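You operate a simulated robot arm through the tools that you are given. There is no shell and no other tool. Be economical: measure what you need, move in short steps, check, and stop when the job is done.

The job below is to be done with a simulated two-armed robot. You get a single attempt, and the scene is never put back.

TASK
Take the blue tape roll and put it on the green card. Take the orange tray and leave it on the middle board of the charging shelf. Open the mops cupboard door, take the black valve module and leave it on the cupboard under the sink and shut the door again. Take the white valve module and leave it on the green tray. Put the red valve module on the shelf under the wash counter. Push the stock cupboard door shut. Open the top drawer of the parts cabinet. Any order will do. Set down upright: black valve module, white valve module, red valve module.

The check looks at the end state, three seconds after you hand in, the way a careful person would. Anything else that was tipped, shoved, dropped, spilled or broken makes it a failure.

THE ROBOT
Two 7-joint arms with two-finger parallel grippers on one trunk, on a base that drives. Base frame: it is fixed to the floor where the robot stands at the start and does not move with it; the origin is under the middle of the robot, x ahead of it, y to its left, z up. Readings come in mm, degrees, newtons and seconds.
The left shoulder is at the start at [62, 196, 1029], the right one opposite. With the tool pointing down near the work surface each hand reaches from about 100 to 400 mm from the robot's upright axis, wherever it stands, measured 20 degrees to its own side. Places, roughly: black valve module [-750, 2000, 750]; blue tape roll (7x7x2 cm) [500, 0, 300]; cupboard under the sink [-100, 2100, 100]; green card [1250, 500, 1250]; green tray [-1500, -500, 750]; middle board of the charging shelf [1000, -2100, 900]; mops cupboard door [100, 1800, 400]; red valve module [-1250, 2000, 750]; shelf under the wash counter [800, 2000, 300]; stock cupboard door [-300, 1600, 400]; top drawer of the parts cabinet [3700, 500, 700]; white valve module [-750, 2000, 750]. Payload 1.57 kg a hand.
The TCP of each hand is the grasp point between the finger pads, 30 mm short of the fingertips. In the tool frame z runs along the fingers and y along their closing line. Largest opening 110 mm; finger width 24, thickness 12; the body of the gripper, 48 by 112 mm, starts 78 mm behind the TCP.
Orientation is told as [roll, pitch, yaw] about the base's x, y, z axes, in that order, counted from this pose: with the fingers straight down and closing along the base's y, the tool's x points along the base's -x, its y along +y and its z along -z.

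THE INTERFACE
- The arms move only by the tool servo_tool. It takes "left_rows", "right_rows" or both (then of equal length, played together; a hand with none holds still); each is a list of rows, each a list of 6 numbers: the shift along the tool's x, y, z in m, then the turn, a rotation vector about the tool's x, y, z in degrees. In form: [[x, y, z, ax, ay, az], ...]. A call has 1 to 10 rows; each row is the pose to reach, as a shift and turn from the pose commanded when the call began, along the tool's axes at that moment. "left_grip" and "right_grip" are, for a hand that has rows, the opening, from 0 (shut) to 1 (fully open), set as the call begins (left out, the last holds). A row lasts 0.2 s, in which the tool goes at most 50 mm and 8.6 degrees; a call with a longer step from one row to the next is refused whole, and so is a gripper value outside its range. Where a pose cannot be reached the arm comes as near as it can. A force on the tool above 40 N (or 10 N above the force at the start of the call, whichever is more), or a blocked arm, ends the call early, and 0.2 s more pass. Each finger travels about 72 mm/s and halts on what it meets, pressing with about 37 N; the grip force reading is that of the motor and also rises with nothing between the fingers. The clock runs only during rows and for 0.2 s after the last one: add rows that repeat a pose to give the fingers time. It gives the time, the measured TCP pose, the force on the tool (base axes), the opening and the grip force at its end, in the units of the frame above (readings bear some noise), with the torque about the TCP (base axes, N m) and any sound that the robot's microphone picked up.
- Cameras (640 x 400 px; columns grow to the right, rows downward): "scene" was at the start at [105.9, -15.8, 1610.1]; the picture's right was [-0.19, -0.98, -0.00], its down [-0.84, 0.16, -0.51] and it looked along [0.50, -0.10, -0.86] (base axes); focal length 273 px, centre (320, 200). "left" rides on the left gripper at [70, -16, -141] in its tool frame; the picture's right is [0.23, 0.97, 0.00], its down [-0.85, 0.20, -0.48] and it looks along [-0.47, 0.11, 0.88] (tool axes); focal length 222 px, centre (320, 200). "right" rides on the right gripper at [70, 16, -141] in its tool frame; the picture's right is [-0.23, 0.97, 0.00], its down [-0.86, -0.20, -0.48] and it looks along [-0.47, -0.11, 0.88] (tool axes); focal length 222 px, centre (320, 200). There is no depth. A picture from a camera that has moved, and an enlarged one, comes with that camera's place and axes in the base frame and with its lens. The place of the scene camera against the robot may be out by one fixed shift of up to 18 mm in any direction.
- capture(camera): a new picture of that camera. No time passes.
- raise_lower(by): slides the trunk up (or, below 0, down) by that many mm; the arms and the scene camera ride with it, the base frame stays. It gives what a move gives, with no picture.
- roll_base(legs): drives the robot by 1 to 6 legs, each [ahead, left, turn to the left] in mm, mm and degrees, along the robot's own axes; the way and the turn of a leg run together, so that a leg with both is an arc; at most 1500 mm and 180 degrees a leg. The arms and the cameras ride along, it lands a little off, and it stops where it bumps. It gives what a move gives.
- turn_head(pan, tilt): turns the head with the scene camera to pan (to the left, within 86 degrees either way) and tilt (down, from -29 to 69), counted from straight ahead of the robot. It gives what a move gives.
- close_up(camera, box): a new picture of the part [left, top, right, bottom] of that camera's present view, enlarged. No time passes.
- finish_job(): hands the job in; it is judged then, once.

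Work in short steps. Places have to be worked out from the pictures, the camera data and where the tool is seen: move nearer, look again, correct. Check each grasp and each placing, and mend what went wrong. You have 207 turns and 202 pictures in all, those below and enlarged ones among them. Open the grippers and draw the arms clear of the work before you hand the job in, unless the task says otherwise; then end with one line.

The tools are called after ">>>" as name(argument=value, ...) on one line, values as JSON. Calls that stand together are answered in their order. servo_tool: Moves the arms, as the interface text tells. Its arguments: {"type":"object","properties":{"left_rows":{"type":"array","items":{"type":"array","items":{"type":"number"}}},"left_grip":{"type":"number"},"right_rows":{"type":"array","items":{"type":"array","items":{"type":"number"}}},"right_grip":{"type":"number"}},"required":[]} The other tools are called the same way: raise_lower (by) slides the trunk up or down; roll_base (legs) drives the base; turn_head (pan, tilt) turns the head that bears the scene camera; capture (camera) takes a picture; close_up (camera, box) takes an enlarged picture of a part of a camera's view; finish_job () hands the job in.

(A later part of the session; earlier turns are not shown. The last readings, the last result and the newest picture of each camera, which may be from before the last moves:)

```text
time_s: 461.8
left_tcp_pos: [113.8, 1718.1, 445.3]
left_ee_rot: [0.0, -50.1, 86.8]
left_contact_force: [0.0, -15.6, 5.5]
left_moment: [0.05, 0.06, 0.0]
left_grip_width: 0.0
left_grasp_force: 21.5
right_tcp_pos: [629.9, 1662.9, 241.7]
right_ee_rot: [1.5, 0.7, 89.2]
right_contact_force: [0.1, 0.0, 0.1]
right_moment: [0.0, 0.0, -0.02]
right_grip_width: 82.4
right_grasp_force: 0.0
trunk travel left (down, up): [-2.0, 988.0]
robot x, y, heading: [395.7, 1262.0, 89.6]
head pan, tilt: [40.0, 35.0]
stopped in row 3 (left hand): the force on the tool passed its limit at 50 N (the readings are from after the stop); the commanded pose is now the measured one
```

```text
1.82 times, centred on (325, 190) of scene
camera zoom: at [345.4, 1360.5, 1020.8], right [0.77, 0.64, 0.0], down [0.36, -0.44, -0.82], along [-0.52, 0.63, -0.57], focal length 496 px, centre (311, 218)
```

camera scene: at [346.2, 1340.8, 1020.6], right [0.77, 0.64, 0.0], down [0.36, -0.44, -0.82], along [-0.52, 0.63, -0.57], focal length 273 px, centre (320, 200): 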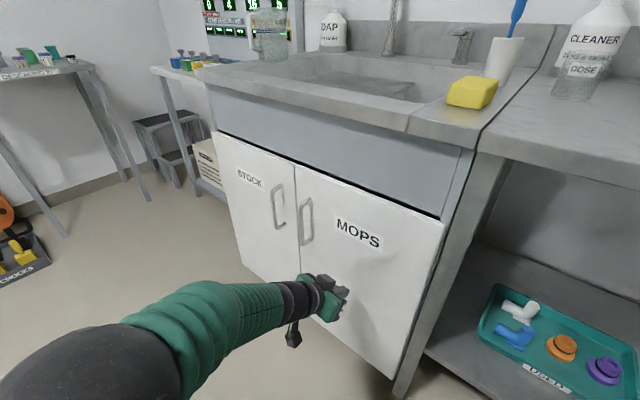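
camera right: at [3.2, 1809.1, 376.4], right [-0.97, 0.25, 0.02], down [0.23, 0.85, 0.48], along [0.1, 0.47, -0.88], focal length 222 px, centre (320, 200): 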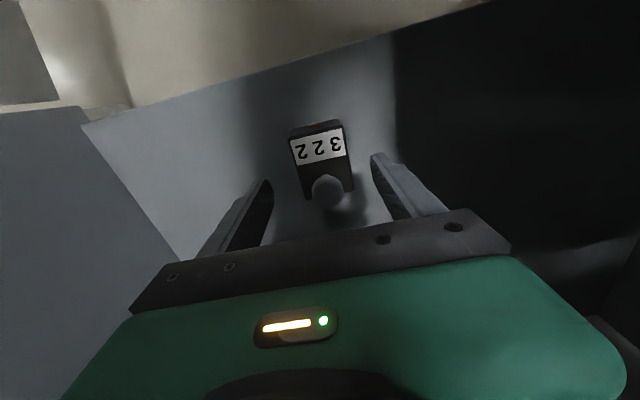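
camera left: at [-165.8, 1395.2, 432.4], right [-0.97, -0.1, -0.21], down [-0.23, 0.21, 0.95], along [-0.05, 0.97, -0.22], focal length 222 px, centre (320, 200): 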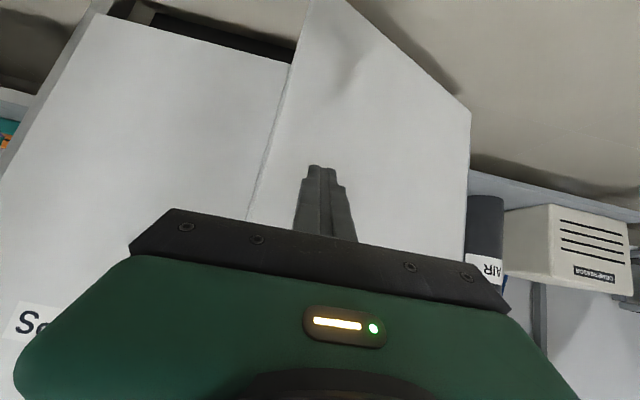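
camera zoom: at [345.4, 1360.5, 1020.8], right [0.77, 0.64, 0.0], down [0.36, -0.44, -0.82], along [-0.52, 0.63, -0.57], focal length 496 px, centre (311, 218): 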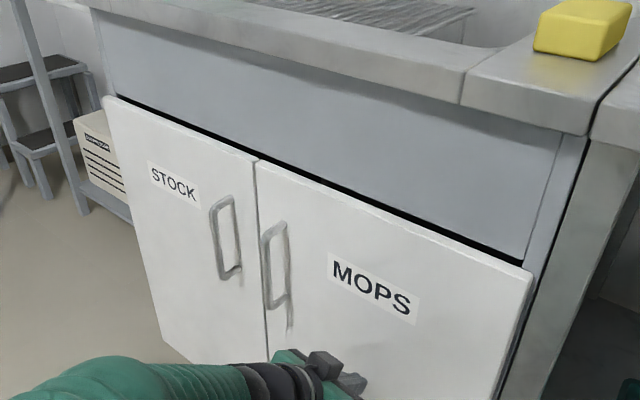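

Both doors are firmly shut. For the white module I'll use the left hand: back off, reset the left tool down and raise/retract the right hand.

>>> roll_base(legs=[[-280, 0, 0]])

>>> servo_tool(left_rows=[[0, 0, 0, 0, 6, 0], [0, 0, 0, 0, 12, 0], [0, 0, 0, 0, 18, 0], [0, 0, 0, 0, 24, 0], [0, 0, 0, 0, 30, 0], [0, 0, 0, 0, 36, 0], [0, 0, 0, 0, 42, 0], [0, 0, 0, 0, 48, 0], [0, 0, 0, 0, 50, 0]], right_rows=[[0.015, -0.01, -0.03, 0, 0, 0], [0.03, -0.02, -0.06, 0, 0, 0], [0.045, -0.03, -0.09, 0, 0, 0], [0.06, -0.04, -0.12, 0, 0, 0], [0.075, -0.05, -0.15, 0, 0, 0], [0.09, -0.06, -0.18, 0, 0, 0], [0.105, -0.07, -0.21, 0, 0, 0], [0.12, -0.08, -0.24, 0, 0, 0], [0.13, -0.08, -0.27, 0, 0, 0]], left_grip=0.7, right_grip=0.3)

>>> raise_lower(by=400)

>>> raise_lower(by=110)

```text
time_s: 463.8
left_tcp_pos: [111.0, 1436.1, 445.7]
left_ee_rot: [0.0, -50.0, 86.8]
left_contact_force: [0.2, 0.4, -0.3]
left_moment: [0.01, -0.01, -0.01]
left_grip_width: 0.2
left_grasp_force: 21.0
right_tcp_pos: [626.4, 1380.4, 241.7]
right_ee_rot: [1.4, 0.8, 89.3]
right_contact_force: [-0.2, 0.3, -1.1]
right_moment: [-0.01, 0.02, -0.01]
right_grip_width: 82.5
right_grasp_force: 0.1
trunk travel left (down, up): [-2.0, 988.0]
robot x, y, heading: [391.0, 980.6, 89.4]
head pan, tilt: [40.0, 35.0]
```

```text
time_s: 465.8
left_tcp_pos: [110.3, 1437.0, 445.4]
left_ee_rot: [0.0, -0.1, 86.7]
left_contact_force: [-0.3, 0.9, 0.0]
left_moment: [0.04, -0.01, 0.0]
left_grip_width: 77.0
left_grasp_force: 0.0
left hand out of reach, approached as far as the arm can: row 5, 6
right_tcp_pos: [712.1, 1254.6, 511.5]
right_ee_rot: [1.5, 0.8, 89.3]
right_contact_force: [0.4, -0.1, 0.0]
right_moment: [0.0, -0.01, 0.02]
right_grip_width: 33.0
right_grasp_force: 0.0
trunk travel left (down, up): [-2.0, 988.0]
robot x, y, heading: [391.4, 982.4, 89.5]
head pan, tilt: [40.0, 35.0]
```

```text
time_s: 469.6
left_tcp_pos: [110.3, 1438.1, 845.7]
left_ee_rot: [0.1, -0.1, 86.9]
left_contact_force: [0.0, 0.9, 0.6]
left_moment: [-0.01, 0.0, 0.0]
left_grip_width: 77.0
left_grasp_force: 0.1
right_tcp_pos: [714.2, 1253.5, 911.7]
right_ee_rot: [1.5, 0.7, 89.3]
right_contact_force: [-0.5, 0.2, -0.1]
right_moment: [0.0, -0.03, -0.02]
right_grip_width: 32.9
right_grasp_force: 0.0
trunk travel left (down, up): [-402.0, 588.0]
robot x, y, heading: [392.6, 978.9, 89.8]
head pan, tilt: [40.0, 35.0]
```

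```text
time_s: 471.1
left_tcp_pos: [111.2, 1437.7, 955.2]
left_ee_rot: [0.1, -0.1, 86.9]
left_contact_force: [-0.4, -0.4, 0.2]
left_moment: [-0.02, -0.01, -0.03]
left_grip_width: 77.0
left_grasp_force: 0.0
right_tcp_pos: [712.5, 1256.2, 1021.8]
right_ee_rot: [1.5, 0.8, 89.4]
right_contact_force: [0.0, 0.5, -0.3]
right_moment: [0.0, 0.0, -0.03]
right_grip_width: 33.0
right_grasp_force: 0.1
trunk travel left (down, up): [-512.0, 478.0]
robot x, y, heading: [389.8, 986.3, 89.7]
head pan, tilt: [40.0, 35.0]
```

White is at about (−810,2032). I drive so the left hand comes in front of it and look.

>>> roll_base(legs=[[0, 921, 0.3], [470, 0, 0]])

>>> capture(camera="left")

```text
time_s: 478.2
left_tcp_pos: [-798.7, 1901.9, 955.5]
left_ee_rot: [0.1, -0.1, 86.1]
left_contact_force: [0.1, -0.1, -0.1]
left_moment: [-0.02, -0.01, 0.03]
left_grip_width: 77.2
left_grasp_force: 0.1
right_tcp_pos: [-199.8, 1715.1, 1021.0]
right_ee_rot: [1.6, 0.8, 88.8]
right_contact_force: [0.4, 0.1, -0.3]
right_moment: [-0.01, -0.01, -0.01]
right_grip_width: 32.9
right_grasp_force: 0.1
trunk travel left (down, up): [-512.0, 478.0]
robot x, y, heading: [-519.4, 1444.8, 88.9]
head pan, tilt: [40.0, 35.0]
```

```text
32 pictures are left
camera left: at [-790.0, 1831.1, 1096.6], right [-0.99, -0.16, 0.0], down [-0.14, 0.87, 0.48], along [-0.08, 0.47, -0.88], focal length 222 px, centre (320, 200)
```

left: 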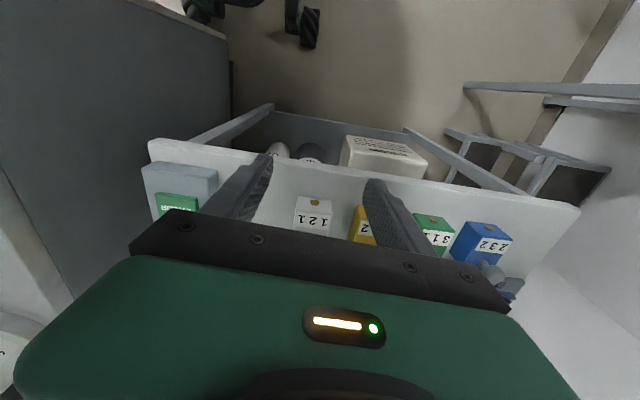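

White is at (−810,2024). I move over it, square the hand and lower 70 mm with the arm.

>>> roll_base(legs=[[128, 12, 1]])

>>> servo_tool(left_rows=[[0, 0, 0.02, 0, 0, -2.5], [0, 0, 0.05, 0, 0, -2.5], [0, 0, 0.07, 0, 0, -2.5], [0, 0, 0.07, 0, 0, -2.5]])

>>> capture(camera="left")

```text
time_s: 479.5
left_tcp_pos: [-782.0, 1983.9, 958.7]
left_ee_rot: [0.5, -0.1, 83.0]
left_contact_force: [0.3, 0.0, -0.3]
left_moment: [-0.04, -0.03, 0.02]
left_grip_width: 77.2
left_grasp_force: 0.0
right_tcp_pos: [-190.9, 1760.3, 1017.5]
right_ee_rot: [2.1, 0.6, 85.3]
right_contact_force: [-0.6, -0.8, 0.5]
right_moment: [-0.06, -0.04, 0.0]
right_grip_width: 33.0
right_grasp_force: 0.0
trunk travel left (down, up): [-512.0, 478.0]
robot x, y, heading: [-539.6, 1509.7, 85.6]
head pan, tilt: [40.0, 35.0]
stopped in leg 1: the robot was blocked; the commanded pose is now the measured one
```

```text
time_s: 480.5
left_tcp_pos: [-782.4, 1984.3, 895.6]
left_ee_rot: [0.3, -0.6, 85.7]
left_contact_force: [-0.2, -0.6, -0.4]
left_moment: [0.0, 0.0, -0.03]
left_grip_width: 77.0
left_grasp_force: 0.2
right_tcp_pos: [-190.3, 1760.7, 1019.6]
right_ee_rot: [2.2, 0.7, 85.3]
right_contact_force: [-0.8, 0.3, 0.7]
right_moment: [-0.01, 0.0, 0.0]
right_grip_width: 32.8
right_grasp_force: 0.1
trunk travel left (down, up): [-512.0, 478.0]
robot x, y, heading: [-541.1, 1513.7, 85.8]
head pan, tilt: [40.0, 35.0]
```

```text
31 pictures are left
camera left: at [-771.6, 1912.1, 1036.2], right [-0.99, -0.16, 0.0], down [-0.13, 0.86, 0.49], along [-0.08, 0.48, -0.87], focal length 222 px, centre (320, 200)
```

left: 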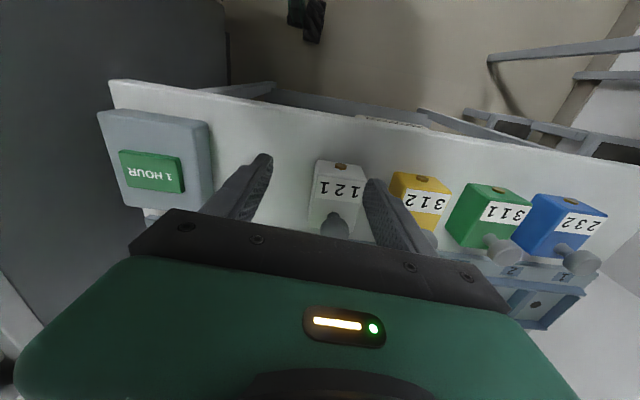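

The base bumped the counter corner. I back 40 mm, restore heading, and use arm reach for the rest.

>>> roll_base(legs=[[-45, 25, 4.2]])

>>> close_up(camera="scene", box=[300, 150, 640, 400])

```text
time_s: 481.5
left_tcp_pos: [-834.0, 1923.4, 894.1]
left_ee_rot: [1.3, -0.3, 89.9]
left_contact_force: [1.3, 0.3, 0.3]
left_moment: [0.06, 0.03, 0.0]
left_grip_width: 77.2
left_grasp_force: 0.1
right_tcp_pos: [-226.7, 1744.6, 1013.9]
right_ee_rot: [2.6, 0.6, 89.8]
right_contact_force: [0.5, -0.9, 0.8]
right_moment: [0.04, 0.04, -0.01]
right_grip_width: 33.0
right_grasp_force: 0.2
trunk travel left (down, up): [-512.0, 478.0]
robot x, y, heading: [-565.0, 1469.5, 90.2]
head pan, tilt: [40.0, 35.0]
```

```text
1.60 times, centred on (470, 275) of scene
camera zoom: at [-583.3, 1572.2, 1529.6], right [0.76, 0.64, -0.02], down [0.35, -0.44, -0.83], along [-0.54, 0.62, -0.56], focal length 436 px, centre (80, 80)
```

zoom: 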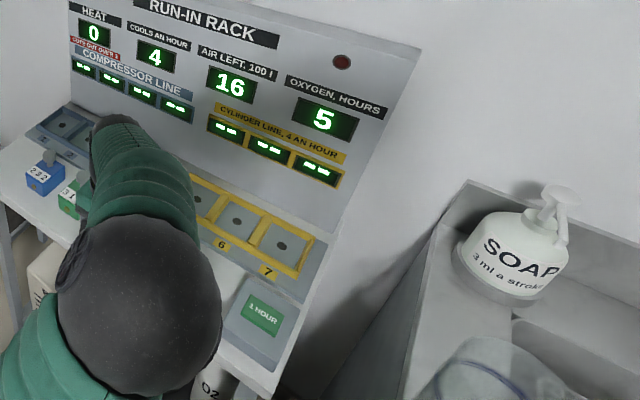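

The jug and sink look fine; the base simply met the cupboard corner. I shift left 25 and forward 50 by base, the rest by arm.

>>> roll_base(legs=[[0, 28, 0], [45, 0, 0]])

>>> servo_tool(left_rows=[[-0.02, -0.02, 0, 0, 0, 0], [-0.04, -0.045, 0, 0, 0, 0], [-0.055, -0.052, 0, 0, 0, 0], [-0.055, -0.052, 0, 0, 0, 0]])

>>> capture(camera="left")

```text
time_s: 482.8
left_tcp_pos: [-886.2, 1952.3, 892.9]
left_ee_rot: [0.1, -0.5, 89.9]
left_contact_force: [1.1, 1.4, -0.1]
left_moment: [-0.16, 0.19, 0.04]
left_grip_width: 76.9
left_grasp_force: 0.1
right_tcp_pos: [-279.4, 1771.3, 1025.4]
right_ee_rot: [1.4, 0.5, 89.2]
right_contact_force: [0.8, -0.3, 0.4]
right_moment: [0.08, 0.09, 0.0]
right_grip_width: 33.1
right_grasp_force: 0.1
trunk travel left (down, up): [-512.0, 478.0]
robot x, y, heading: [-604.4, 1501.8, 90.0]
head pan, tilt: [40.0, 35.0]
```

```text
time_s: 483.4
left_tcp_pos: [-862.8, 1999.3, 952.7]
left_ee_rot: [-7.0, -8.4, 96.4]
left_contact_force: [0.9, 0.1, -1.4]
left_moment: [-0.03, 0.0, 0.02]
left_grip_width: 76.9
left_grasp_force: 0.0
right_tcp_pos: [-261.9, 1766.1, 1019.5]
right_ee_rot: [2.1, 0.6, 89.0]
right_contact_force: [-0.6, 0.2, -0.1]
right_moment: [0.0, -0.02, 0.02]
right_grip_width: 33.2
right_grasp_force: 0.0
trunk travel left (down, up): [-512.0, 478.0]
robot x, y, heading: [-600.8, 1496.6, 89.6]
head pan, tilt: [40.0, 35.0]
stopped in row 3 (left hand): the arm was blocked; the commanded pose is now the measured one
```

```text
29 pictures are left
camera left: at [-855.4, 1909.8, 1083.8], right [-0.94, -0.31, -0.15], down [-0.34, 0.75, 0.57], along [-0.07, 0.59, -0.81], focal length 222 px, centre (320, 200)
```

left: 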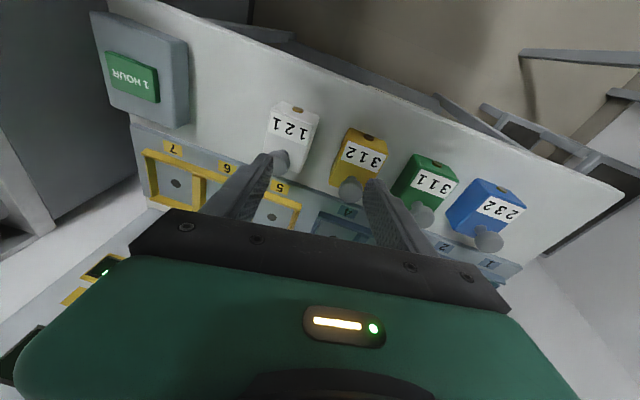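

The arm got blocked with its elbow too far inboard. I back off 120 mm, re-level the left hand and put it farther out (rel. 300 left).

>>> roll_base(legs=[[-120, -90, 0]])

>>> servo_tool(left_rows=[[0, 0.01, 0, -3.5, 4.2, 3.2], [0, 0.02, 0, -7, 8.4, 6.4], [0, 0.03, 0, -7, 8.4, 6.4], [-0.03, 0.035, 0, -7, 8.4, 6.4], [-0.05, 0.035, 0, -7, 8.4, 6.4], [-0.05, 0.035, 0, -7, 8.4, 6.4]])

>>> turn_head(pan=25, tilt=40)

>>> capture(camera="scene")

```text
time_s: 484.8
left_tcp_pos: [-774.0, 1881.3, 951.6]
left_ee_rot: [-7.0, -8.3, 96.3]
left_contact_force: [-1.2, -0.9, -0.2]
left_moment: [-0.01, -0.05, 0.0]
left_grip_width: 77.0
left_grasp_force: 0.0
right_tcp_pos: [-175.7, 1649.5, 1020.0]
right_ee_rot: [2.1, 0.5, 89.1]
right_contact_force: [-0.2, 0.2, -0.1]
right_moment: [0.01, -0.01, -0.01]
right_grip_width: 32.8
right_grasp_force: 0.1
trunk travel left (down, up): [-512.0, 478.0]
robot x, y, heading: [-506.5, 1378.8, 90.1]
head pan, tilt: [40.0, 35.0]
```

```text
time_s: 486.2
left_tcp_pos: [-811.8, 1925.0, 954.0]
left_ee_rot: [0.7, -0.4, 89.5]
left_contact_force: [-0.8, -0.5, -0.8]
left_moment: [0.02, 0.0, 0.0]
left_grip_width: 77.3
left_grasp_force: 0.1
right_tcp_pos: [-172.8, 1648.3, 1018.9]
right_ee_rot: [2.2, 0.4, 89.1]
right_contact_force: [0.3, 0.1, -0.7]
right_moment: [0.05, 0.01, -0.01]
right_grip_width: 33.0
right_grasp_force: 0.1
trunk travel left (down, up): [-512.0, 478.0]
robot x, y, heading: [-510.2, 1378.9, 89.6]
head pan, tilt: [40.0, 35.0]
```

```text
time_s: 487.0
left_tcp_pos: [-809.5, 1925.4, 955.6]
left_ee_rot: [0.8, -0.3, 89.4]
left_contact_force: [0.4, 0.0, -0.2]
left_moment: [-0.04, -0.01, 0.01]
left_grip_width: 76.9
left_grasp_force: 0.0
right_tcp_pos: [-171.4, 1647.9, 1017.9]
right_ee_rot: [2.3, 0.4, 89.0]
right_contact_force: [-0.1, 0.5, -1.0]
right_moment: [0.01, -0.01, 0.0]
right_grip_width: 33.0
right_grasp_force: 0.1
trunk travel left (down, up): [-512.0, 478.0]
robot x, y, heading: [-508.8, 1380.5, 89.6]
head pan, tilt: [25.0, 40.0]
```

```text
28 pictures are left
camera scene: at [-540.7, 1488.8, 1522.9], right [0.91, 0.42, 0.0], down [0.27, -0.58, -0.77], along [-0.32, 0.69, -0.64], focal length 273 px, centre (320, 200)
```

scene: 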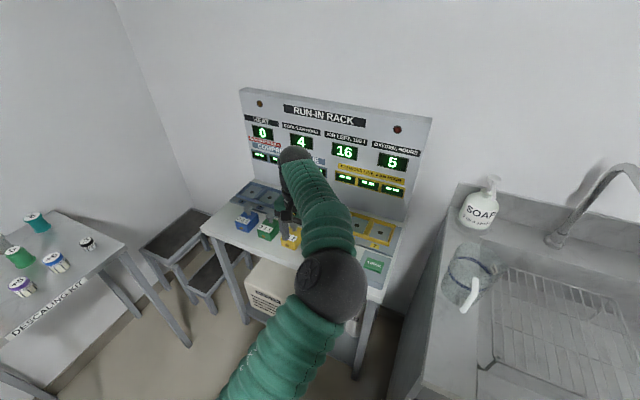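

Hand is level at (−810,1925). Base forward 100 mm, then lower 70 mm and look.

>>> roll_base(legs=[[101, 0, 0]])

>>> servo_tool(left_rows=[[0, 0, 0.025, 0, 0, 0], [0, 0, 0.05, 0, 0, 0], [0, 0, 0.07, 0, 0, 0], [0, 0, 0.07, 0, 0, 0]])

>>> capture(camera="left")

```text
time_s: 488.1
left_tcp_pos: [-808.8, 2027.6, 954.9]
left_ee_rot: [0.8, -0.4, 89.4]
left_contact_force: [0.7, -0.2, 0.0]
left_moment: [-0.02, 0.01, 0.01]
left_grip_width: 77.2
left_grasp_force: 0.1
right_tcp_pos: [-170.5, 1750.4, 1018.2]
right_ee_rot: [2.4, 0.5, 89.0]
right_contact_force: [-0.1, -0.3, 0.4]
right_moment: [-0.04, -0.03, 0.01]
right_grip_width: 33.2
right_grasp_force: 0.1
trunk travel left (down, up): [-512.0, 478.0]
robot x, y, heading: [-509.1, 1483.1, 89.7]
head pan, tilt: [25.0, 40.0]
```

```text
time_s: 489.1
left_tcp_pos: [-810.1, 2026.4, 885.8]
left_ee_rot: [0.9, -0.3, 89.4]
left_contact_force: [-0.3, -0.8, 0.3]
left_moment: [-0.01, 0.0, 0.01]
left_grip_width: 77.0
left_grasp_force: 0.1
right_tcp_pos: [-170.2, 1749.6, 1017.6]
right_ee_rot: [2.3, 0.5, 89.0]
right_contact_force: [-0.1, 0.0, -0.3]
right_moment: [-0.01, -0.02, 0.0]
right_grip_width: 32.8
right_grasp_force: 0.0
trunk travel left (down, up): [-512.0, 478.0]
robot x, y, heading: [-507.8, 1485.1, 89.6]
head pan, tilt: [25.0, 40.0]
```

```text
27 pictures are left
camera left: at [-793.5, 1956.1, 1025.9], right [-0.98, -0.22, 0.01], down [-0.18, 0.85, 0.49], along [-0.12, 0.47, -0.87], focal length 222 px, centre (320, 200)
```

left: 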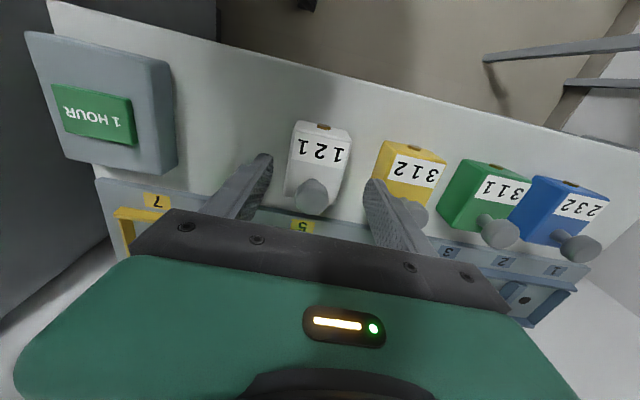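

Aligned on white. Descend 71 mm and close.

>>> servo_tool(left_rows=[[0, 0.001, 0.025, 0, 0, 0], [0, 0.001, 0.045, 0, 0, 0], [0, 0.001, 0.06, 0, 0, 0], [0, 0.001, 0.066, 0, 0, 0], [0, 0.001, 0.07, 0, 0, 0], [0, 0.001, 0.07, 0, 0, 0]])

>>> servo_tool(left_rows=[[0, 0, 0, 0, 0, 0], [0, 0, 0, 0, 0, 0], [0, 0, 0, 0, 0, 0], [0, 0, 0, 0, 0, 0]], left_grip=0)

>>> servo_tool(left_rows=[[0, 0, -0.03, 0, 0, 0], [0, 0, -0.07, 0, 0, 0], [0, 0, -0.11, 0, 0, 0], [0, 0, -0.11, 0, 0, 0]])

>>> capture(camera="left")

```text
time_s: 490.6
left_tcp_pos: [-812.7, 2028.3, 814.4]
left_ee_rot: [0.8, -0.2, 89.4]
left_contact_force: [0.1, 0.5, 0.6]
left_moment: [0.01, -0.02, 0.01]
left_grip_width: 77.1
left_grasp_force: 0.0
right_tcp_pos: [-170.4, 1750.8, 1018.2]
right_ee_rot: [2.3, 0.4, 89.2]
right_contact_force: [0.9, 0.2, -0.3]
right_moment: [-0.01, 0.0, 0.0]
right_grip_width: 32.9
right_grasp_force: 0.1
trunk travel left (down, up): [-512.0, 478.0]
robot x, y, heading: [-510.4, 1484.8, 89.7]
head pan, tilt: [25.0, 40.0]
```

```text
time_s: 491.6
left_tcp_pos: [-811.9, 2025.9, 815.3]
left_ee_rot: [0.9, -0.3, 89.4]
left_contact_force: [1.4, 0.4, 1.4]
left_moment: [0.0, -0.08, 0.0]
left_grip_width: 55.8
left_grasp_force: 37.1
right_tcp_pos: [-171.7, 1749.2, 1018.3]
right_ee_rot: [2.3, 0.4, 89.1]
right_contact_force: [-0.3, 0.7, 0.4]
right_moment: [0.01, 0.0, -0.02]
right_grip_width: 33.4
right_grasp_force: 0.1
trunk travel left (down, up): [-512.0, 478.0]
robot x, y, heading: [-507.9, 1482.2, 89.5]
head pan, tilt: [25.0, 40.0]
```

```text
time_s: 492.6
left_tcp_pos: [-810.7, 2028.9, 924.5]
left_ee_rot: [0.8, -0.4, 89.3]
left_contact_force: [0.7, -0.8, -3.1]
left_moment: [-0.03, -0.01, -0.02]
left_grip_width: 56.0
left_grasp_force: 36.9
right_tcp_pos: [-171.6, 1751.0, 1018.8]
right_ee_rot: [2.3, 0.6, 89.1]
right_contact_force: [-0.4, 0.3, 0.8]
right_moment: [-0.04, -0.02, 0.02]
right_grip_width: 32.8
right_grasp_force: 0.0
trunk travel left (down, up): [-512.0, 478.0]
robot x, y, heading: [-514.1, 1486.5, 89.8]
head pan, tilt: [25.0, 40.0]
```

```text
26 pictures are left
camera left: at [-795.3, 1958.2, 1066.4], right [-0.98, -0.22, 0.01], down [-0.18, 0.85, 0.48], along [-0.12, 0.47, -0.87], focal length 222 px, centre (320, 200)
```

left: 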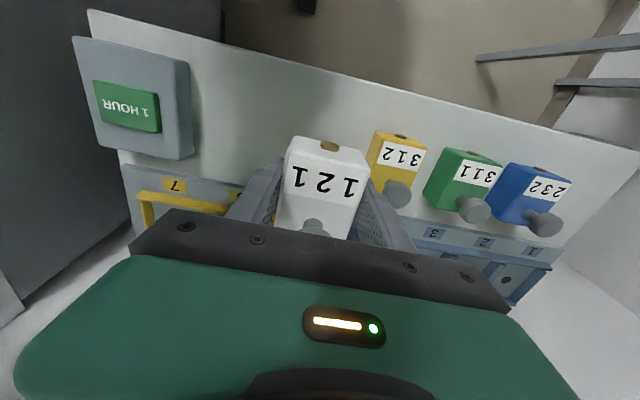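

White is held. I raise 100 mm, back away along x≈−510 to y≈−195, and turn to face −x toward the black cabinet with the green tray.

>>> roll_base(legs=[[-490, 0, 0.3], [-1190, 0, 0]])

>>> raise_lower(by=130)

>>> roll_base(legs=[[0, 0, 90]])

>>> turn_head(pan=15, tilt=35)

>>> capture(camera="scene")

```text
time_s: 500.9
left_tcp_pos: [-810.0, 388.3, 924.3]
left_ee_rot: [0.8, -0.3, 90.8]
left_contact_force: [0.5, -0.8, -3.8]
left_moment: [-0.01, -0.01, 0.01]
left_grip_width: 55.9
left_grasp_force: 37.3
right_tcp_pos: [-164.6, 126.4, 1018.7]
right_ee_rot: [2.3, 0.4, 90.5]
right_contact_force: [0.2, 0.0, -0.3]
right_moment: [-0.01, -0.01, 0.02]
right_grip_width: 33.0
right_grasp_force: 0.2
trunk travel left (down, up): [-512.0, 478.0]
robot x, y, heading: [-495.9, -151.9, 91.2]
head pan, tilt: [25.0, 40.0]
```

```text
time_s: 502.4
left_tcp_pos: [-811.2, 388.5, 1055.6]
left_ee_rot: [0.7, -0.3, 90.9]
left_contact_force: [0.3, -1.4, -3.5]
left_moment: [-0.03, 0.02, 0.01]
left_grip_width: 55.7
left_grasp_force: 37.0
right_tcp_pos: [-164.6, 124.7, 1149.7]
right_ee_rot: [2.3, 0.4, 90.5]
right_contact_force: [-0.5, -0.7, 0.2]
right_moment: [0.0, 0.02, 0.03]
right_grip_width: 33.2
right_grasp_force: 0.0
trunk travel left (down, up): [-642.0, 348.0]
robot x, y, heading: [-502.0, -149.9, 91.1]
head pan, tilt: [25.0, 40.0]
```

```text
time_s: 506.7
left_tcp_pos: [-1034.1, -465.3, 1055.6]
left_ee_rot: [0.8, -0.2, -179.0]
left_contact_force: [-0.3, 0.2, -2.8]
left_moment: [0.03, -0.04, 0.0]
left_grip_width: 55.8
left_grasp_force: 36.9
right_tcp_pos: [-775.9, 182.3, 1148.7]
right_ee_rot: [2.3, 0.5, -179.2]
right_contact_force: [0.6, 0.2, -1.0]
right_moment: [0.01, 0.03, -0.01]
right_grip_width: 33.1
right_grasp_force: 0.1
trunk travel left (down, up): [-642.0, 348.0]
robot x, y, heading: [-500.4, -154.9, -178.6]
head pan, tilt: [25.0, 40.0]
```

```text
time_s: 507.4
left_tcp_pos: [-1033.6, -466.1, 1056.8]
left_ee_rot: [0.8, -0.4, -178.9]
left_contact_force: [-0.8, -0.4, -1.9]
left_moment: [-0.01, -0.05, 0.01]
left_grip_width: 55.9
left_grasp_force: 36.6
right_tcp_pos: [-774.9, 180.7, 1148.3]
right_ee_rot: [2.3, 0.3, -179.3]
right_contact_force: [-0.3, 0.0, 0.2]
right_moment: [0.01, 0.01, -0.01]
right_grip_width: 32.9
right_grasp_force: 0.1
trunk travel left (down, up): [-642.0, 348.0]
robot x, y, heading: [-497.0, -150.9, -178.7]
head pan, tilt: [15.0, 35.0]
```

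```text
25 pictures are left
camera scene: at [-610.3, -177.4, 1660.4], right [-0.28, 0.96, 0.0], down [0.55, 0.16, -0.82], along [-0.78, -0.23, -0.58], focal length 273 px, centre (320, 200)
```

scene: 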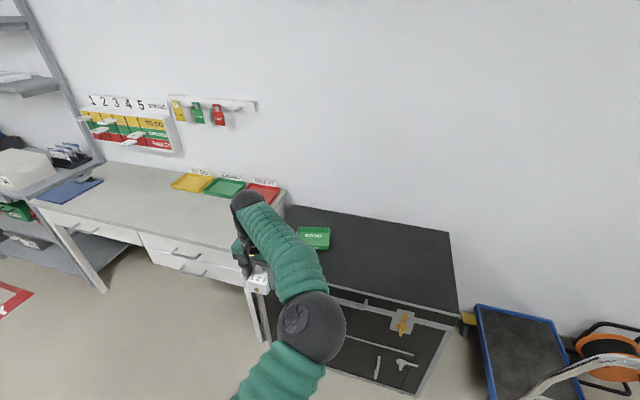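

There's a green tray on the desk (between yellow and red) and a green item on the black cabinet. I zoom on both.

>>> close_up(camera="scene", box=[150, 155, 350, 280])

```text
3.20 times, centred on (250, 218) of scene
camera zoom: at [-610.3, -177.4, 1660.4], right [-0.28, 0.96, 0.0], down [0.55, 0.16, -0.82], along [-0.78, -0.23, -0.58], focal length 873 px, centre (544, 144)
```

zoom: 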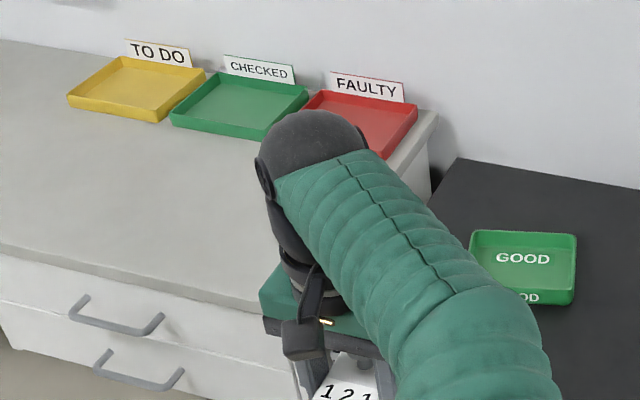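

The "GOOD" tray on the cabinet (≈(−1500,−475)) matches the given place; the desk's "CHECKED" tray does not. I advance 350 mm and look down with the left camera.

>>> roll_base(legs=[[0, 0, -1.3], [350, 0, 0]])

>>> capture(camera="left")

>>> capture(camera="scene")

```text
time_s: 510.0
left_tcp_pos: [-1390.9, -448.9, 1056.2]
left_ee_rot: [0.8, -0.4, 179.3]
left_contact_force: [0.2, 0.8, -3.3]
left_moment: [0.0, -0.04, 0.01]
left_grip_width: 55.7
left_grasp_force: 37.1
right_tcp_pos: [-1111.7, 190.5, 1148.8]
right_ee_rot: [2.3, 0.2, 179.0]
right_contact_force: [0.0, -0.1, -0.6]
right_moment: [0.05, -0.01, -0.03]
right_grip_width: 33.1
right_grasp_force: 0.0
trunk travel left (down, up): [-642.0, 348.0]
robot x, y, heading: [-846.8, -154.5, 179.7]
head pan, tilt: [15.0, 35.0]
```

```text
23 pictures are left
camera left: at [-1321.6, -431.1, 1197.5], right [0.22, -0.98, 0.01], down [-0.85, -0.18, 0.49], along [-0.47, -0.11, -0.87], focal length 222 px, centre (320, 200)
```

left: 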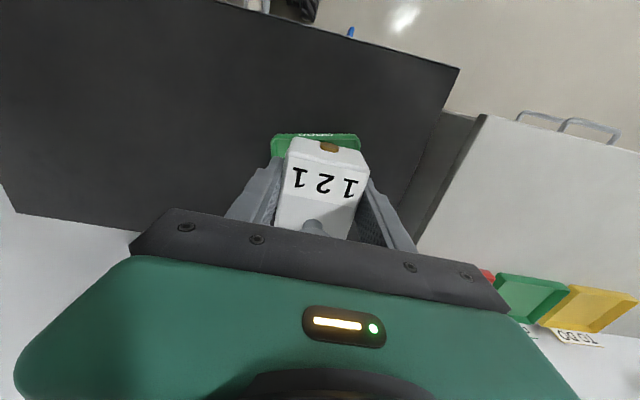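

```text
22 pictures are left
camera scene: at [-957.5, -173.2, 1660.6], right [-0.25, 0.97, 0.0], down [0.56, 0.14, -0.82], along [-0.79, -0.21, -0.57], focal length 273 px, centre (320, 200)
```

scene: 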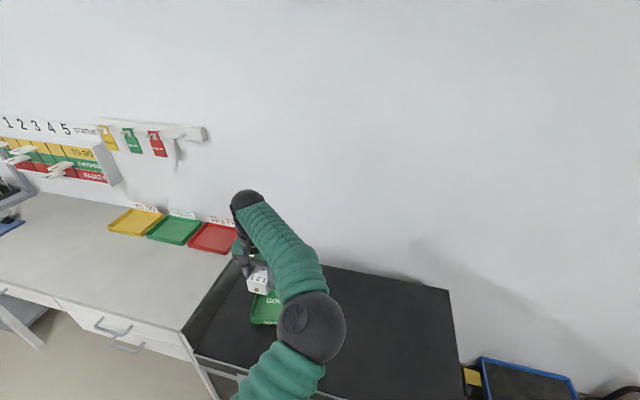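

Tray centre ≈(−1487,−465), rim z≈800. I move in 104 mm, 14 mm left, and lower 160 mm to look.

>>> roll_base(legs=[[104, 14, 0.3]])

>>> raise_lower(by=-150)

>>> capture(camera="left")

>>> capture(camera="scene")

```text
time_s: 511.2
left_tcp_pos: [-1490.8, -461.4, 1058.6]
left_ee_rot: [1.1, -0.5, 179.5]
left_contact_force: [0.3, 0.5, -2.8]
left_moment: [-0.04, -0.03, -0.02]
left_grip_width: 55.8
left_grasp_force: 37.0
right_tcp_pos: [-1214.3, 179.4, 1147.2]
right_ee_rot: [2.5, 0.3, 179.2]
right_contact_force: [-0.1, 0.5, -0.2]
right_moment: [-0.01, 0.0, 0.01]
right_grip_width: 33.1
right_grasp_force: 0.1
trunk travel left (down, up): [-642.0, 348.0]
robot x, y, heading: [-950.7, -162.4, 179.7]
head pan, tilt: [15.0, 35.0]
```

```text
time_s: 512.9
left_tcp_pos: [-1492.1, -464.2, 906.7]
left_ee_rot: [0.8, -0.4, 179.6]
left_contact_force: [0.2, 0.2, -3.2]
left_moment: [0.01, -0.05, -0.02]
left_grip_width: 55.5
left_grasp_force: 37.4
right_tcp_pos: [-1215.6, 175.9, 997.7]
right_ee_rot: [2.2, 0.3, 179.3]
right_contact_force: [0.3, 0.3, -0.1]
right_moment: [-0.01, -0.04, -0.02]
right_grip_width: 32.9
right_grasp_force: 0.0
trunk travel left (down, up): [-492.0, 498.0]
robot x, y, heading: [-952.2, -166.3, 180.1]
head pan, tilt: [15.0, 35.0]
```

```text
21 pictures are left
camera left: at [-1423.7, -446.5, 1047.5], right [0.22, -0.98, 0.01], down [-0.85, -0.19, 0.49], along [-0.47, -0.12, -0.87], focal length 222 px, centre (320, 200)
```

left: 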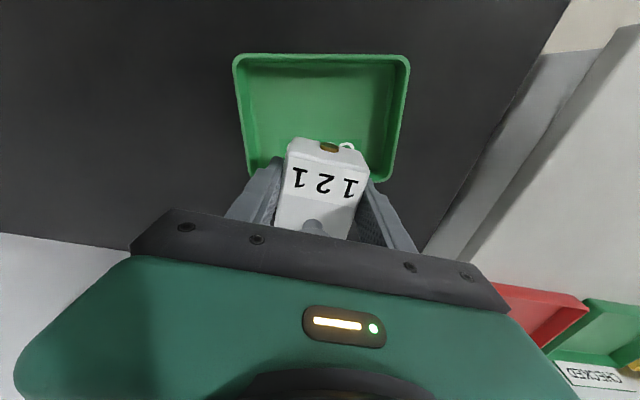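

```text
20 pictures are left
camera scene: at [-1062.5, -186.6, 1510.5], right [-0.26, 0.97, 0.0], down [0.56, 0.15, -0.82], along [-0.79, -0.21, -0.58], focal length 273 px, centre (320, 200)
```

scene: 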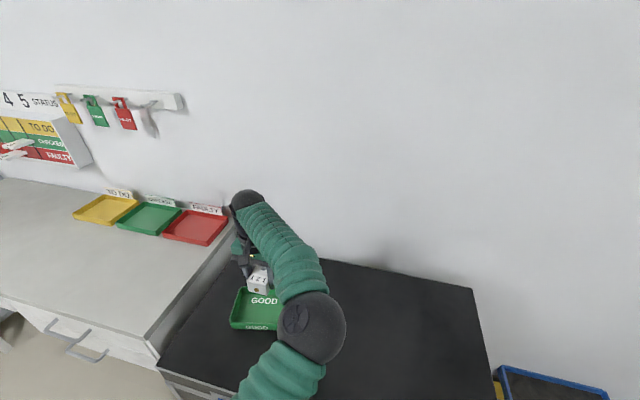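

Tray rim spans x −1518…−1410, y −523…−372 (centre (−1464,−448)). I correct back 20 mm and right 16 mm, then lower 70 mm.

>>> roll_base(legs=[[-20, -16, 0]])

>>> raise_lower(by=-65)

>>> capture(camera="left")

```text
time_s: 513.7
left_tcp_pos: [-1473.9, -456.0, 902.8]
left_ee_rot: [0.4, -0.5, 179.7]
left_contact_force: [0.4, -0.6, -3.6]
left_moment: [0.03, -0.02, 0.03]
left_grip_width: 55.7
left_grasp_force: 36.5
right_tcp_pos: [-1197.9, 184.3, 1000.0]
right_ee_rot: [2.0, 0.5, 179.4]
right_contact_force: [-0.3, -0.1, -0.5]
right_moment: [0.04, 0.0, -0.01]
right_grip_width: 33.0
right_grasp_force: 0.0
trunk travel left (down, up): [-492.0, 498.0]
robot x, y, heading: [-928.8, -149.3, 179.9]
head pan, tilt: [15.0, 35.0]
```

```text
time_s: 514.8
left_tcp_pos: [-1469.8, -452.6, 844.0]
left_ee_rot: [0.8, -0.6, 179.7]
left_contact_force: [4.6, -0.1, 16.5]
left_moment: [-0.59, 0.84, 0.12]
left_grip_width: 55.9
left_grasp_force: 37.6
right_tcp_pos: [-1194.5, 189.9, 933.9]
right_ee_rot: [2.4, 0.1, 179.4]
right_contact_force: [0.1, 0.4, -0.1]
right_moment: [0.02, 0.03, -0.01]
right_grip_width: 32.9
right_grasp_force: 0.0
trunk travel left (down, up): [-427.0, 563.0]
robot x, y, heading: [-930.3, -148.2, 180.2]
head pan, tilt: [15.0, 35.0]
```

```text
19 pictures are left
camera left: at [-1400.0, -434.2, 984.2], right [0.22, -0.97, 0.01], down [-0.85, -0.19, 0.49], along [-0.48, -0.12, -0.87], focal length 222 px, centre (320, 200)
```

left: 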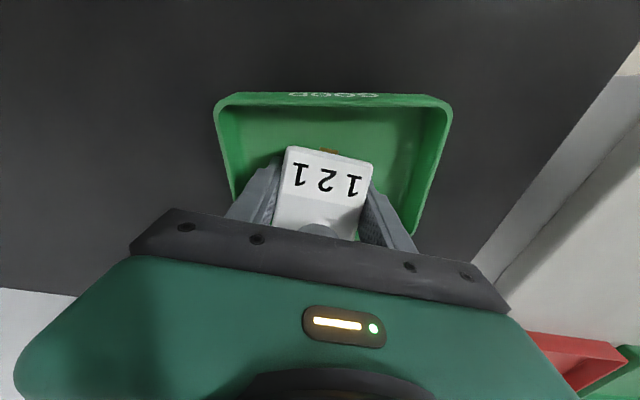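

Contact came from the module's rear edge meeting the far wall — modules are ~80 mm deep, the tray only ~95 mm. I raise, and turn the hand 90° so the module's long side lies along the tray's wide side.

>>> raise_lower(by=110)

>>> servo_tool(left_rows=[[0, 0, 0, 0, 0, 8.5], [0, 0, 0, 0, 0, 17], [0, 0, 0, 0, 0, 25.5], [0, 0, 0, 0, 0, 34], [0, 0, 0, 0, 0, 42.5], [0, 0, 0, 0, 0, 51], [0, 0, 0, 0, 0, 59.5], [0, 0, 0, 0, 0, 68], [0, 0, 0, 0, 0, 76.5], [0, 0, 0, 0, 0, 84]])

>>> capture(camera="left")

```text
time_s: 516.2
left_tcp_pos: [-1473.2, -452.2, 951.3]
left_ee_rot: [0.7, -0.4, 179.7]
left_contact_force: [0.0, 0.5, -3.4]
left_moment: [0.0, -0.03, 0.02]
left_grip_width: 56.2
left_grasp_force: 36.8
right_tcp_pos: [-1196.5, 188.6, 1044.1]
right_ee_rot: [2.2, 0.2, 179.3]
right_contact_force: [-0.9, 0.2, -0.9]
right_moment: [0.03, 0.02, -0.03]
right_grip_width: 32.9
right_grasp_force: 0.1
trunk travel left (down, up): [-537.0, 453.0]
robot x, y, heading: [-931.0, -148.8, 179.9]
head pan, tilt: [15.0, 35.0]
```

```text
time_s: 518.4
left_tcp_pos: [-1472.7, -450.1, 951.5]
left_ee_rot: [0.5, 0.7, 95.6]
left_contact_force: [0.1, -1.1, -3.7]
left_moment: [-0.05, 0.0, 0.02]
left_grip_width: 56.0
left_grasp_force: 37.2
right_tcp_pos: [-1194.9, 188.6, 1044.4]
right_ee_rot: [2.2, 0.2, 179.4]
right_contact_force: [0.7, -0.6, -0.2]
right_moment: [0.01, 0.01, -0.04]
right_grip_width: 33.2
right_grasp_force: 0.1
trunk travel left (down, up): [-537.0, 453.0]
robot x, y, heading: [-933.2, -148.7, 180.1]
head pan, tilt: [15.0, 35.0]
```

```text
18 pictures are left
camera left: at [-1449.8, -518.0, 1094.1], right [-0.95, -0.32, 0.01], down [-0.28, 0.84, 0.47], along [-0.16, 0.44, -0.88], focal length 222 px, centre (320, 200)
```

left: 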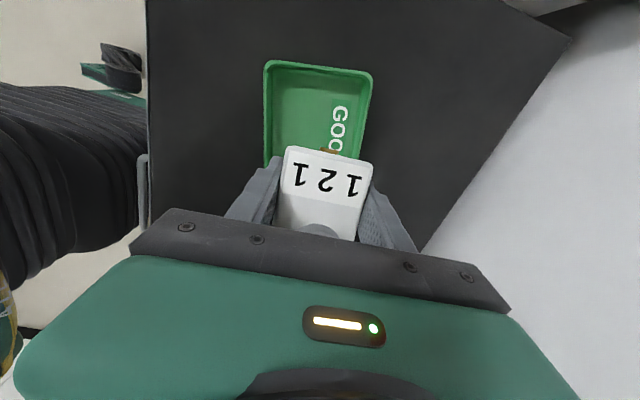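

Rotation works. I finish squaring, centre at x≈−1455,y≈−457, and lower to check.

>>> servo_tool(left_rows=[[0, 0, 0, 0, 0, 5.6], [0, 0, 0, 0, 0, 5.6]])

>>> roll_base(legs=[[-18, 6, 0]])

>>> raise_lower(by=-60)

>>> capture(camera="left")

```text
time_s: 519.0
left_tcp_pos: [-1472.8, -452.4, 951.6]
left_ee_rot: [0.5, 0.7, 90.0]
left_contact_force: [0.5, -0.4, -2.8]
left_moment: [-0.06, -0.01, 0.0]
left_grip_width: 55.9
left_grasp_force: 36.2
right_tcp_pos: [-1195.8, 189.3, 1044.6]
right_ee_rot: [2.3, 0.2, 179.4]
right_contact_force: [-0.2, -0.1, 0.8]
right_moment: [-0.01, -0.03, 0.0]
right_grip_width: 33.1
right_grasp_force: 0.0
trunk travel left (down, up): [-537.0, 453.0]
robot x, y, heading: [-929.3, -149.3, 180.1]
head pan, tilt: [15.0, 35.0]
```

```text
time_s: 519.8
left_tcp_pos: [-1457.8, -456.1, 950.1]
left_ee_rot: [0.3, 0.7, 90.1]
left_contact_force: [0.0, 0.8, -2.6]
left_moment: [-0.07, 0.02, 0.02]
left_grip_width: 55.8
left_grasp_force: 37.1
right_tcp_pos: [-1180.9, 185.1, 1042.9]
right_ee_rot: [2.3, 0.4, 179.4]
right_contact_force: [-0.3, -0.3, -0.5]
right_moment: [0.0, -0.01, -0.01]
right_grip_width: 33.1
right_grasp_force: 0.1
trunk travel left (down, up): [-537.0, 453.0]
robot x, y, heading: [-913.9, -152.2, 180.0]
head pan, tilt: [15.0, 35.0]
```

```text
time_s: 520.8
left_tcp_pos: [-1453.7, -456.5, 891.6]
left_ee_rot: [0.5, 0.8, 90.1]
left_contact_force: [-0.1, -0.1, -2.8]
left_moment: [0.0, 0.02, -0.05]
left_grip_width: 55.8
left_grasp_force: 36.8
right_tcp_pos: [-1176.4, 183.5, 986.0]
right_ee_rot: [2.2, 0.2, 179.4]
right_contact_force: [-0.2, -0.4, 0.1]
right_moment: [0.0, -0.02, -0.03]
right_grip_width: 33.0
right_grasp_force: 0.1
trunk travel left (down, up): [-477.0, 513.0]
robot x, y, heading: [-913.5, -153.1, 179.8]
head pan, tilt: [15.0, 35.0]
```

```text
17 pictures are left
camera left: at [-1437.7, -525.1, 1034.7], right [-0.97, -0.23, 0.01], down [-0.2, 0.86, 0.47], along [-0.12, 0.46, -0.88], focal length 222 px, centre (320, 200)
```

left: 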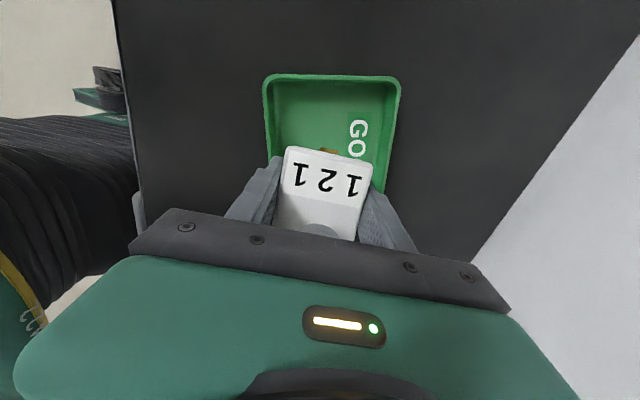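

Well centred. Lower 35 mm, then fine steps to contact.

>>> raise_lower(by=-35)

>>> servo_tool(left_rows=[[0, 0, 0.004, 0, 0, 0], [0, 0, 0.008, 0, 0, 0], [0, 0, 0.012, 0, 0, 0], [0, 0, 0.016, 0, 0, 0], [0, 0, 0.02, 0, 0, 0], [0, 0, 0.024, 0, 0, 0], [0, 0, 0.028, 0, 0, 0], [0, 0, 0.032, 0, 0, 0], [0, 0, 0.036, 0, 0, 0], [0, 0, 0.04, 0, 0, 0]])

>>> capture(camera="left")

```text
time_s: 521.6
left_tcp_pos: [-1453.4, -457.3, 857.1]
left_ee_rot: [0.5, 0.7, 90.1]
left_contact_force: [0.3, -0.1, -2.9]
left_moment: [-0.04, 0.0, 0.0]
left_grip_width: 55.7
left_grasp_force: 36.6
right_tcp_pos: [-1177.0, 182.6, 949.9]
right_ee_rot: [2.2, 0.1, 179.4]
right_contact_force: [-0.9, 0.5, -0.4]
right_moment: [0.01, -0.02, 0.02]
right_grip_width: 33.2
right_grasp_force: 0.0
trunk travel left (down, up): [-442.0, 548.0]
robot x, y, heading: [-913.8, -153.5, 179.9]
head pan, tilt: [15.0, 35.0]
```

```text
time_s: 523.4
left_tcp_pos: [-1453.9, -457.3, 834.0]
left_ee_rot: [1.3, 1.1, 90.0]
left_contact_force: [6.2, 4.4, 21.1]
left_moment: [0.04, -0.9, 0.16]
left_grip_width: 55.8
left_grasp_force: 36.7
right_tcp_pos: [-1174.8, 185.0, 950.2]
right_ee_rot: [2.3, 0.0, 179.4]
right_contact_force: [0.1, 0.3, -0.3]
right_moment: [0.01, 0.01, 0.0]
right_grip_width: 32.9
right_grasp_force: 0.0
trunk travel left (down, up): [-442.0, 548.0]
robot x, y, heading: [-912.3, -156.1, 179.9]
head pan, tilt: [15.0, 35.0]
stopped in row 8 (left hand): the force on the tool passed its limit at 44 N (the readings are from after the stop); the commanded pose is now the measured one
```

```text
16 pictures are left
camera left: at [-1435.7, -524.5, 977.2], right [-0.97, -0.23, 0.03], down [-0.19, 0.86, 0.47], along [-0.13, 0.45, -0.88], focal length 222 px, centre (320, 200)
```

left: 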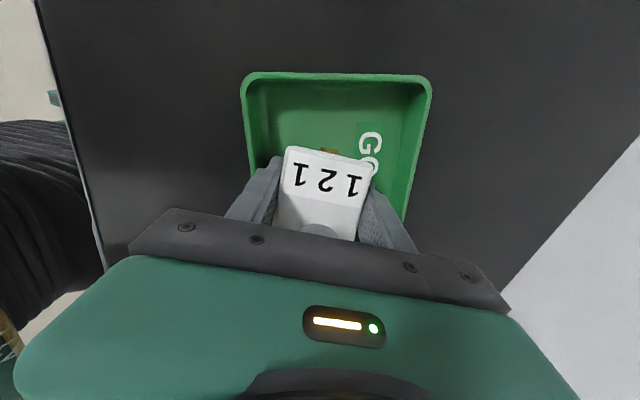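

Near-side finger touches the near wall slope. I lift 4 mm, shift 4 mm outward and descend again.

>>> servo_tool(left_rows=[[0, 0, -0.005, 0, 0, 0], [0, 0.005, -0.005, 0, 0, 0], [0, 0.005, 0.0, 0, 0, 0], [0, 0.005, 0.004, 0, 0, 0], [0, 0.005, 0.008, 0, 0, 0], [0, 0.005, 0.012, 0, 0, 0], [0, 0.005, 0.016, 0, 0, 0]])

>>> close_up(camera="left", box=[210, 50, 460, 260])

```text
time_s: 524.4
left_tcp_pos: [-1460.9, -460.1, 835.0]
left_ee_rot: [1.6, 1.4, 90.1]
left_contact_force: [7.2, 4.4, 23.3]
left_moment: [0.34, -1.11, 0.05]
left_grip_width: 55.8
left_grasp_force: 37.1
right_tcp_pos: [-1174.2, 186.0, 950.0]
right_ee_rot: [2.5, 0.0, 179.4]
right_contact_force: [0.1, 0.3, -0.3]
right_moment: [0.01, 0.01, 0.01]
right_grip_width: 33.1
right_grasp_force: 0.0
trunk travel left (down, up): [-442.0, 548.0]
robot x, y, heading: [-913.6, -151.4, 179.8]
head pan, tilt: [15.0, 35.0]
stopped in row 5 (left hand): the force on the tool passed its limit at 44 N (the readings are from after the stop); the commanded pose is now the measured one
```

```text
1.90 times, centred on (335, 155) of left
camera zoom: at [-1441.5, -526.4, 977.5], right [-0.97, -0.23, 0.04], down [-0.19, 0.87, 0.46], along [-0.14, 0.44, -0.89], focal length 423 px, centre (291, 286)
```

zoom: 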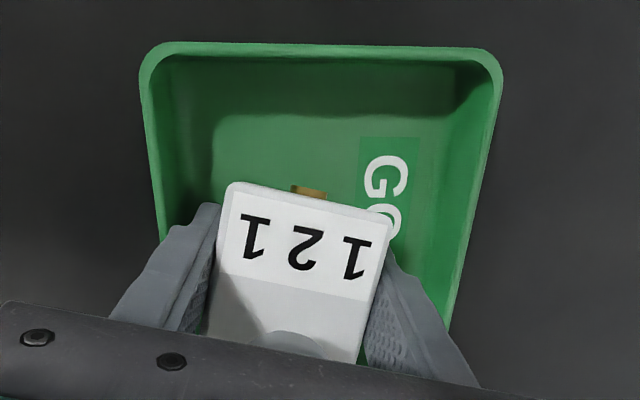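

Fingers bottom on the tray floor (z≈805) with the module between them. I open just to 64 mm and lift slowly.

>>> servo_tool(left_rows=[[0, 0, -0.001, 0, 0, 0], [0, 0, -0.002, 0, 0, 0], [0, 0, -0.002, 0, 0, 0], [0, 0, -0.002, 0, 0, 0], [0, 0, -0.012, 0, 0, 0], [0, 0, -0.03, 0, 0, 0], [0, 0, -0.055, 0, 0, 0], [0, 0, -0.09, 0, 0, 0]], left_grip=0.59)

>>> capture(camera="left")

```text
time_s: 526.2
left_tcp_pos: [-1461.7, -460.4, 922.8]
left_ee_rot: [1.5, 1.3, 90.0]
left_contact_force: [-0.1, -0.7, 1.0]
left_moment: [-0.02, -0.02, 0.0]
left_grip_width: 64.8
left_grasp_force: 0.2
right_tcp_pos: [-1176.8, 183.3, 949.7]
right_ee_rot: [2.2, 0.1, 179.4]
right_contact_force: [0.3, 0.6, 0.7]
right_moment: [0.04, 0.03, -0.01]
right_grip_width: 33.0
right_grasp_force: 0.1
trunk travel left (down, up): [-442.0, 548.0]
robot x, y, heading: [-910.6, -152.4, 180.0]
head pan, tilt: [15.0, 35.0]
```

```text
14 pictures are left
camera left: at [-1443.2, -527.1, 1065.1], right [-0.97, -0.23, 0.03], down [-0.19, 0.87, 0.46], along [-0.13, 0.45, -0.88], focal length 222 px, centre (320, 200)
```

left: 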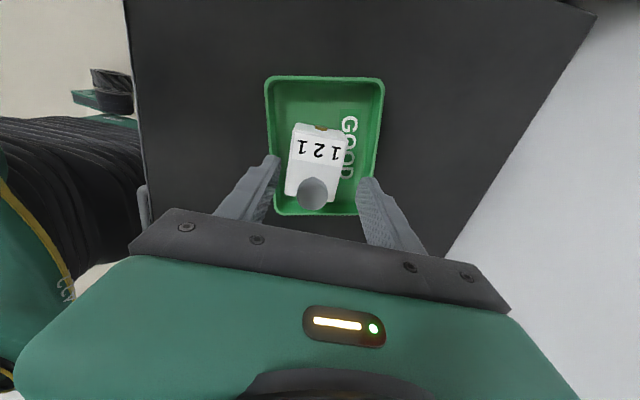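

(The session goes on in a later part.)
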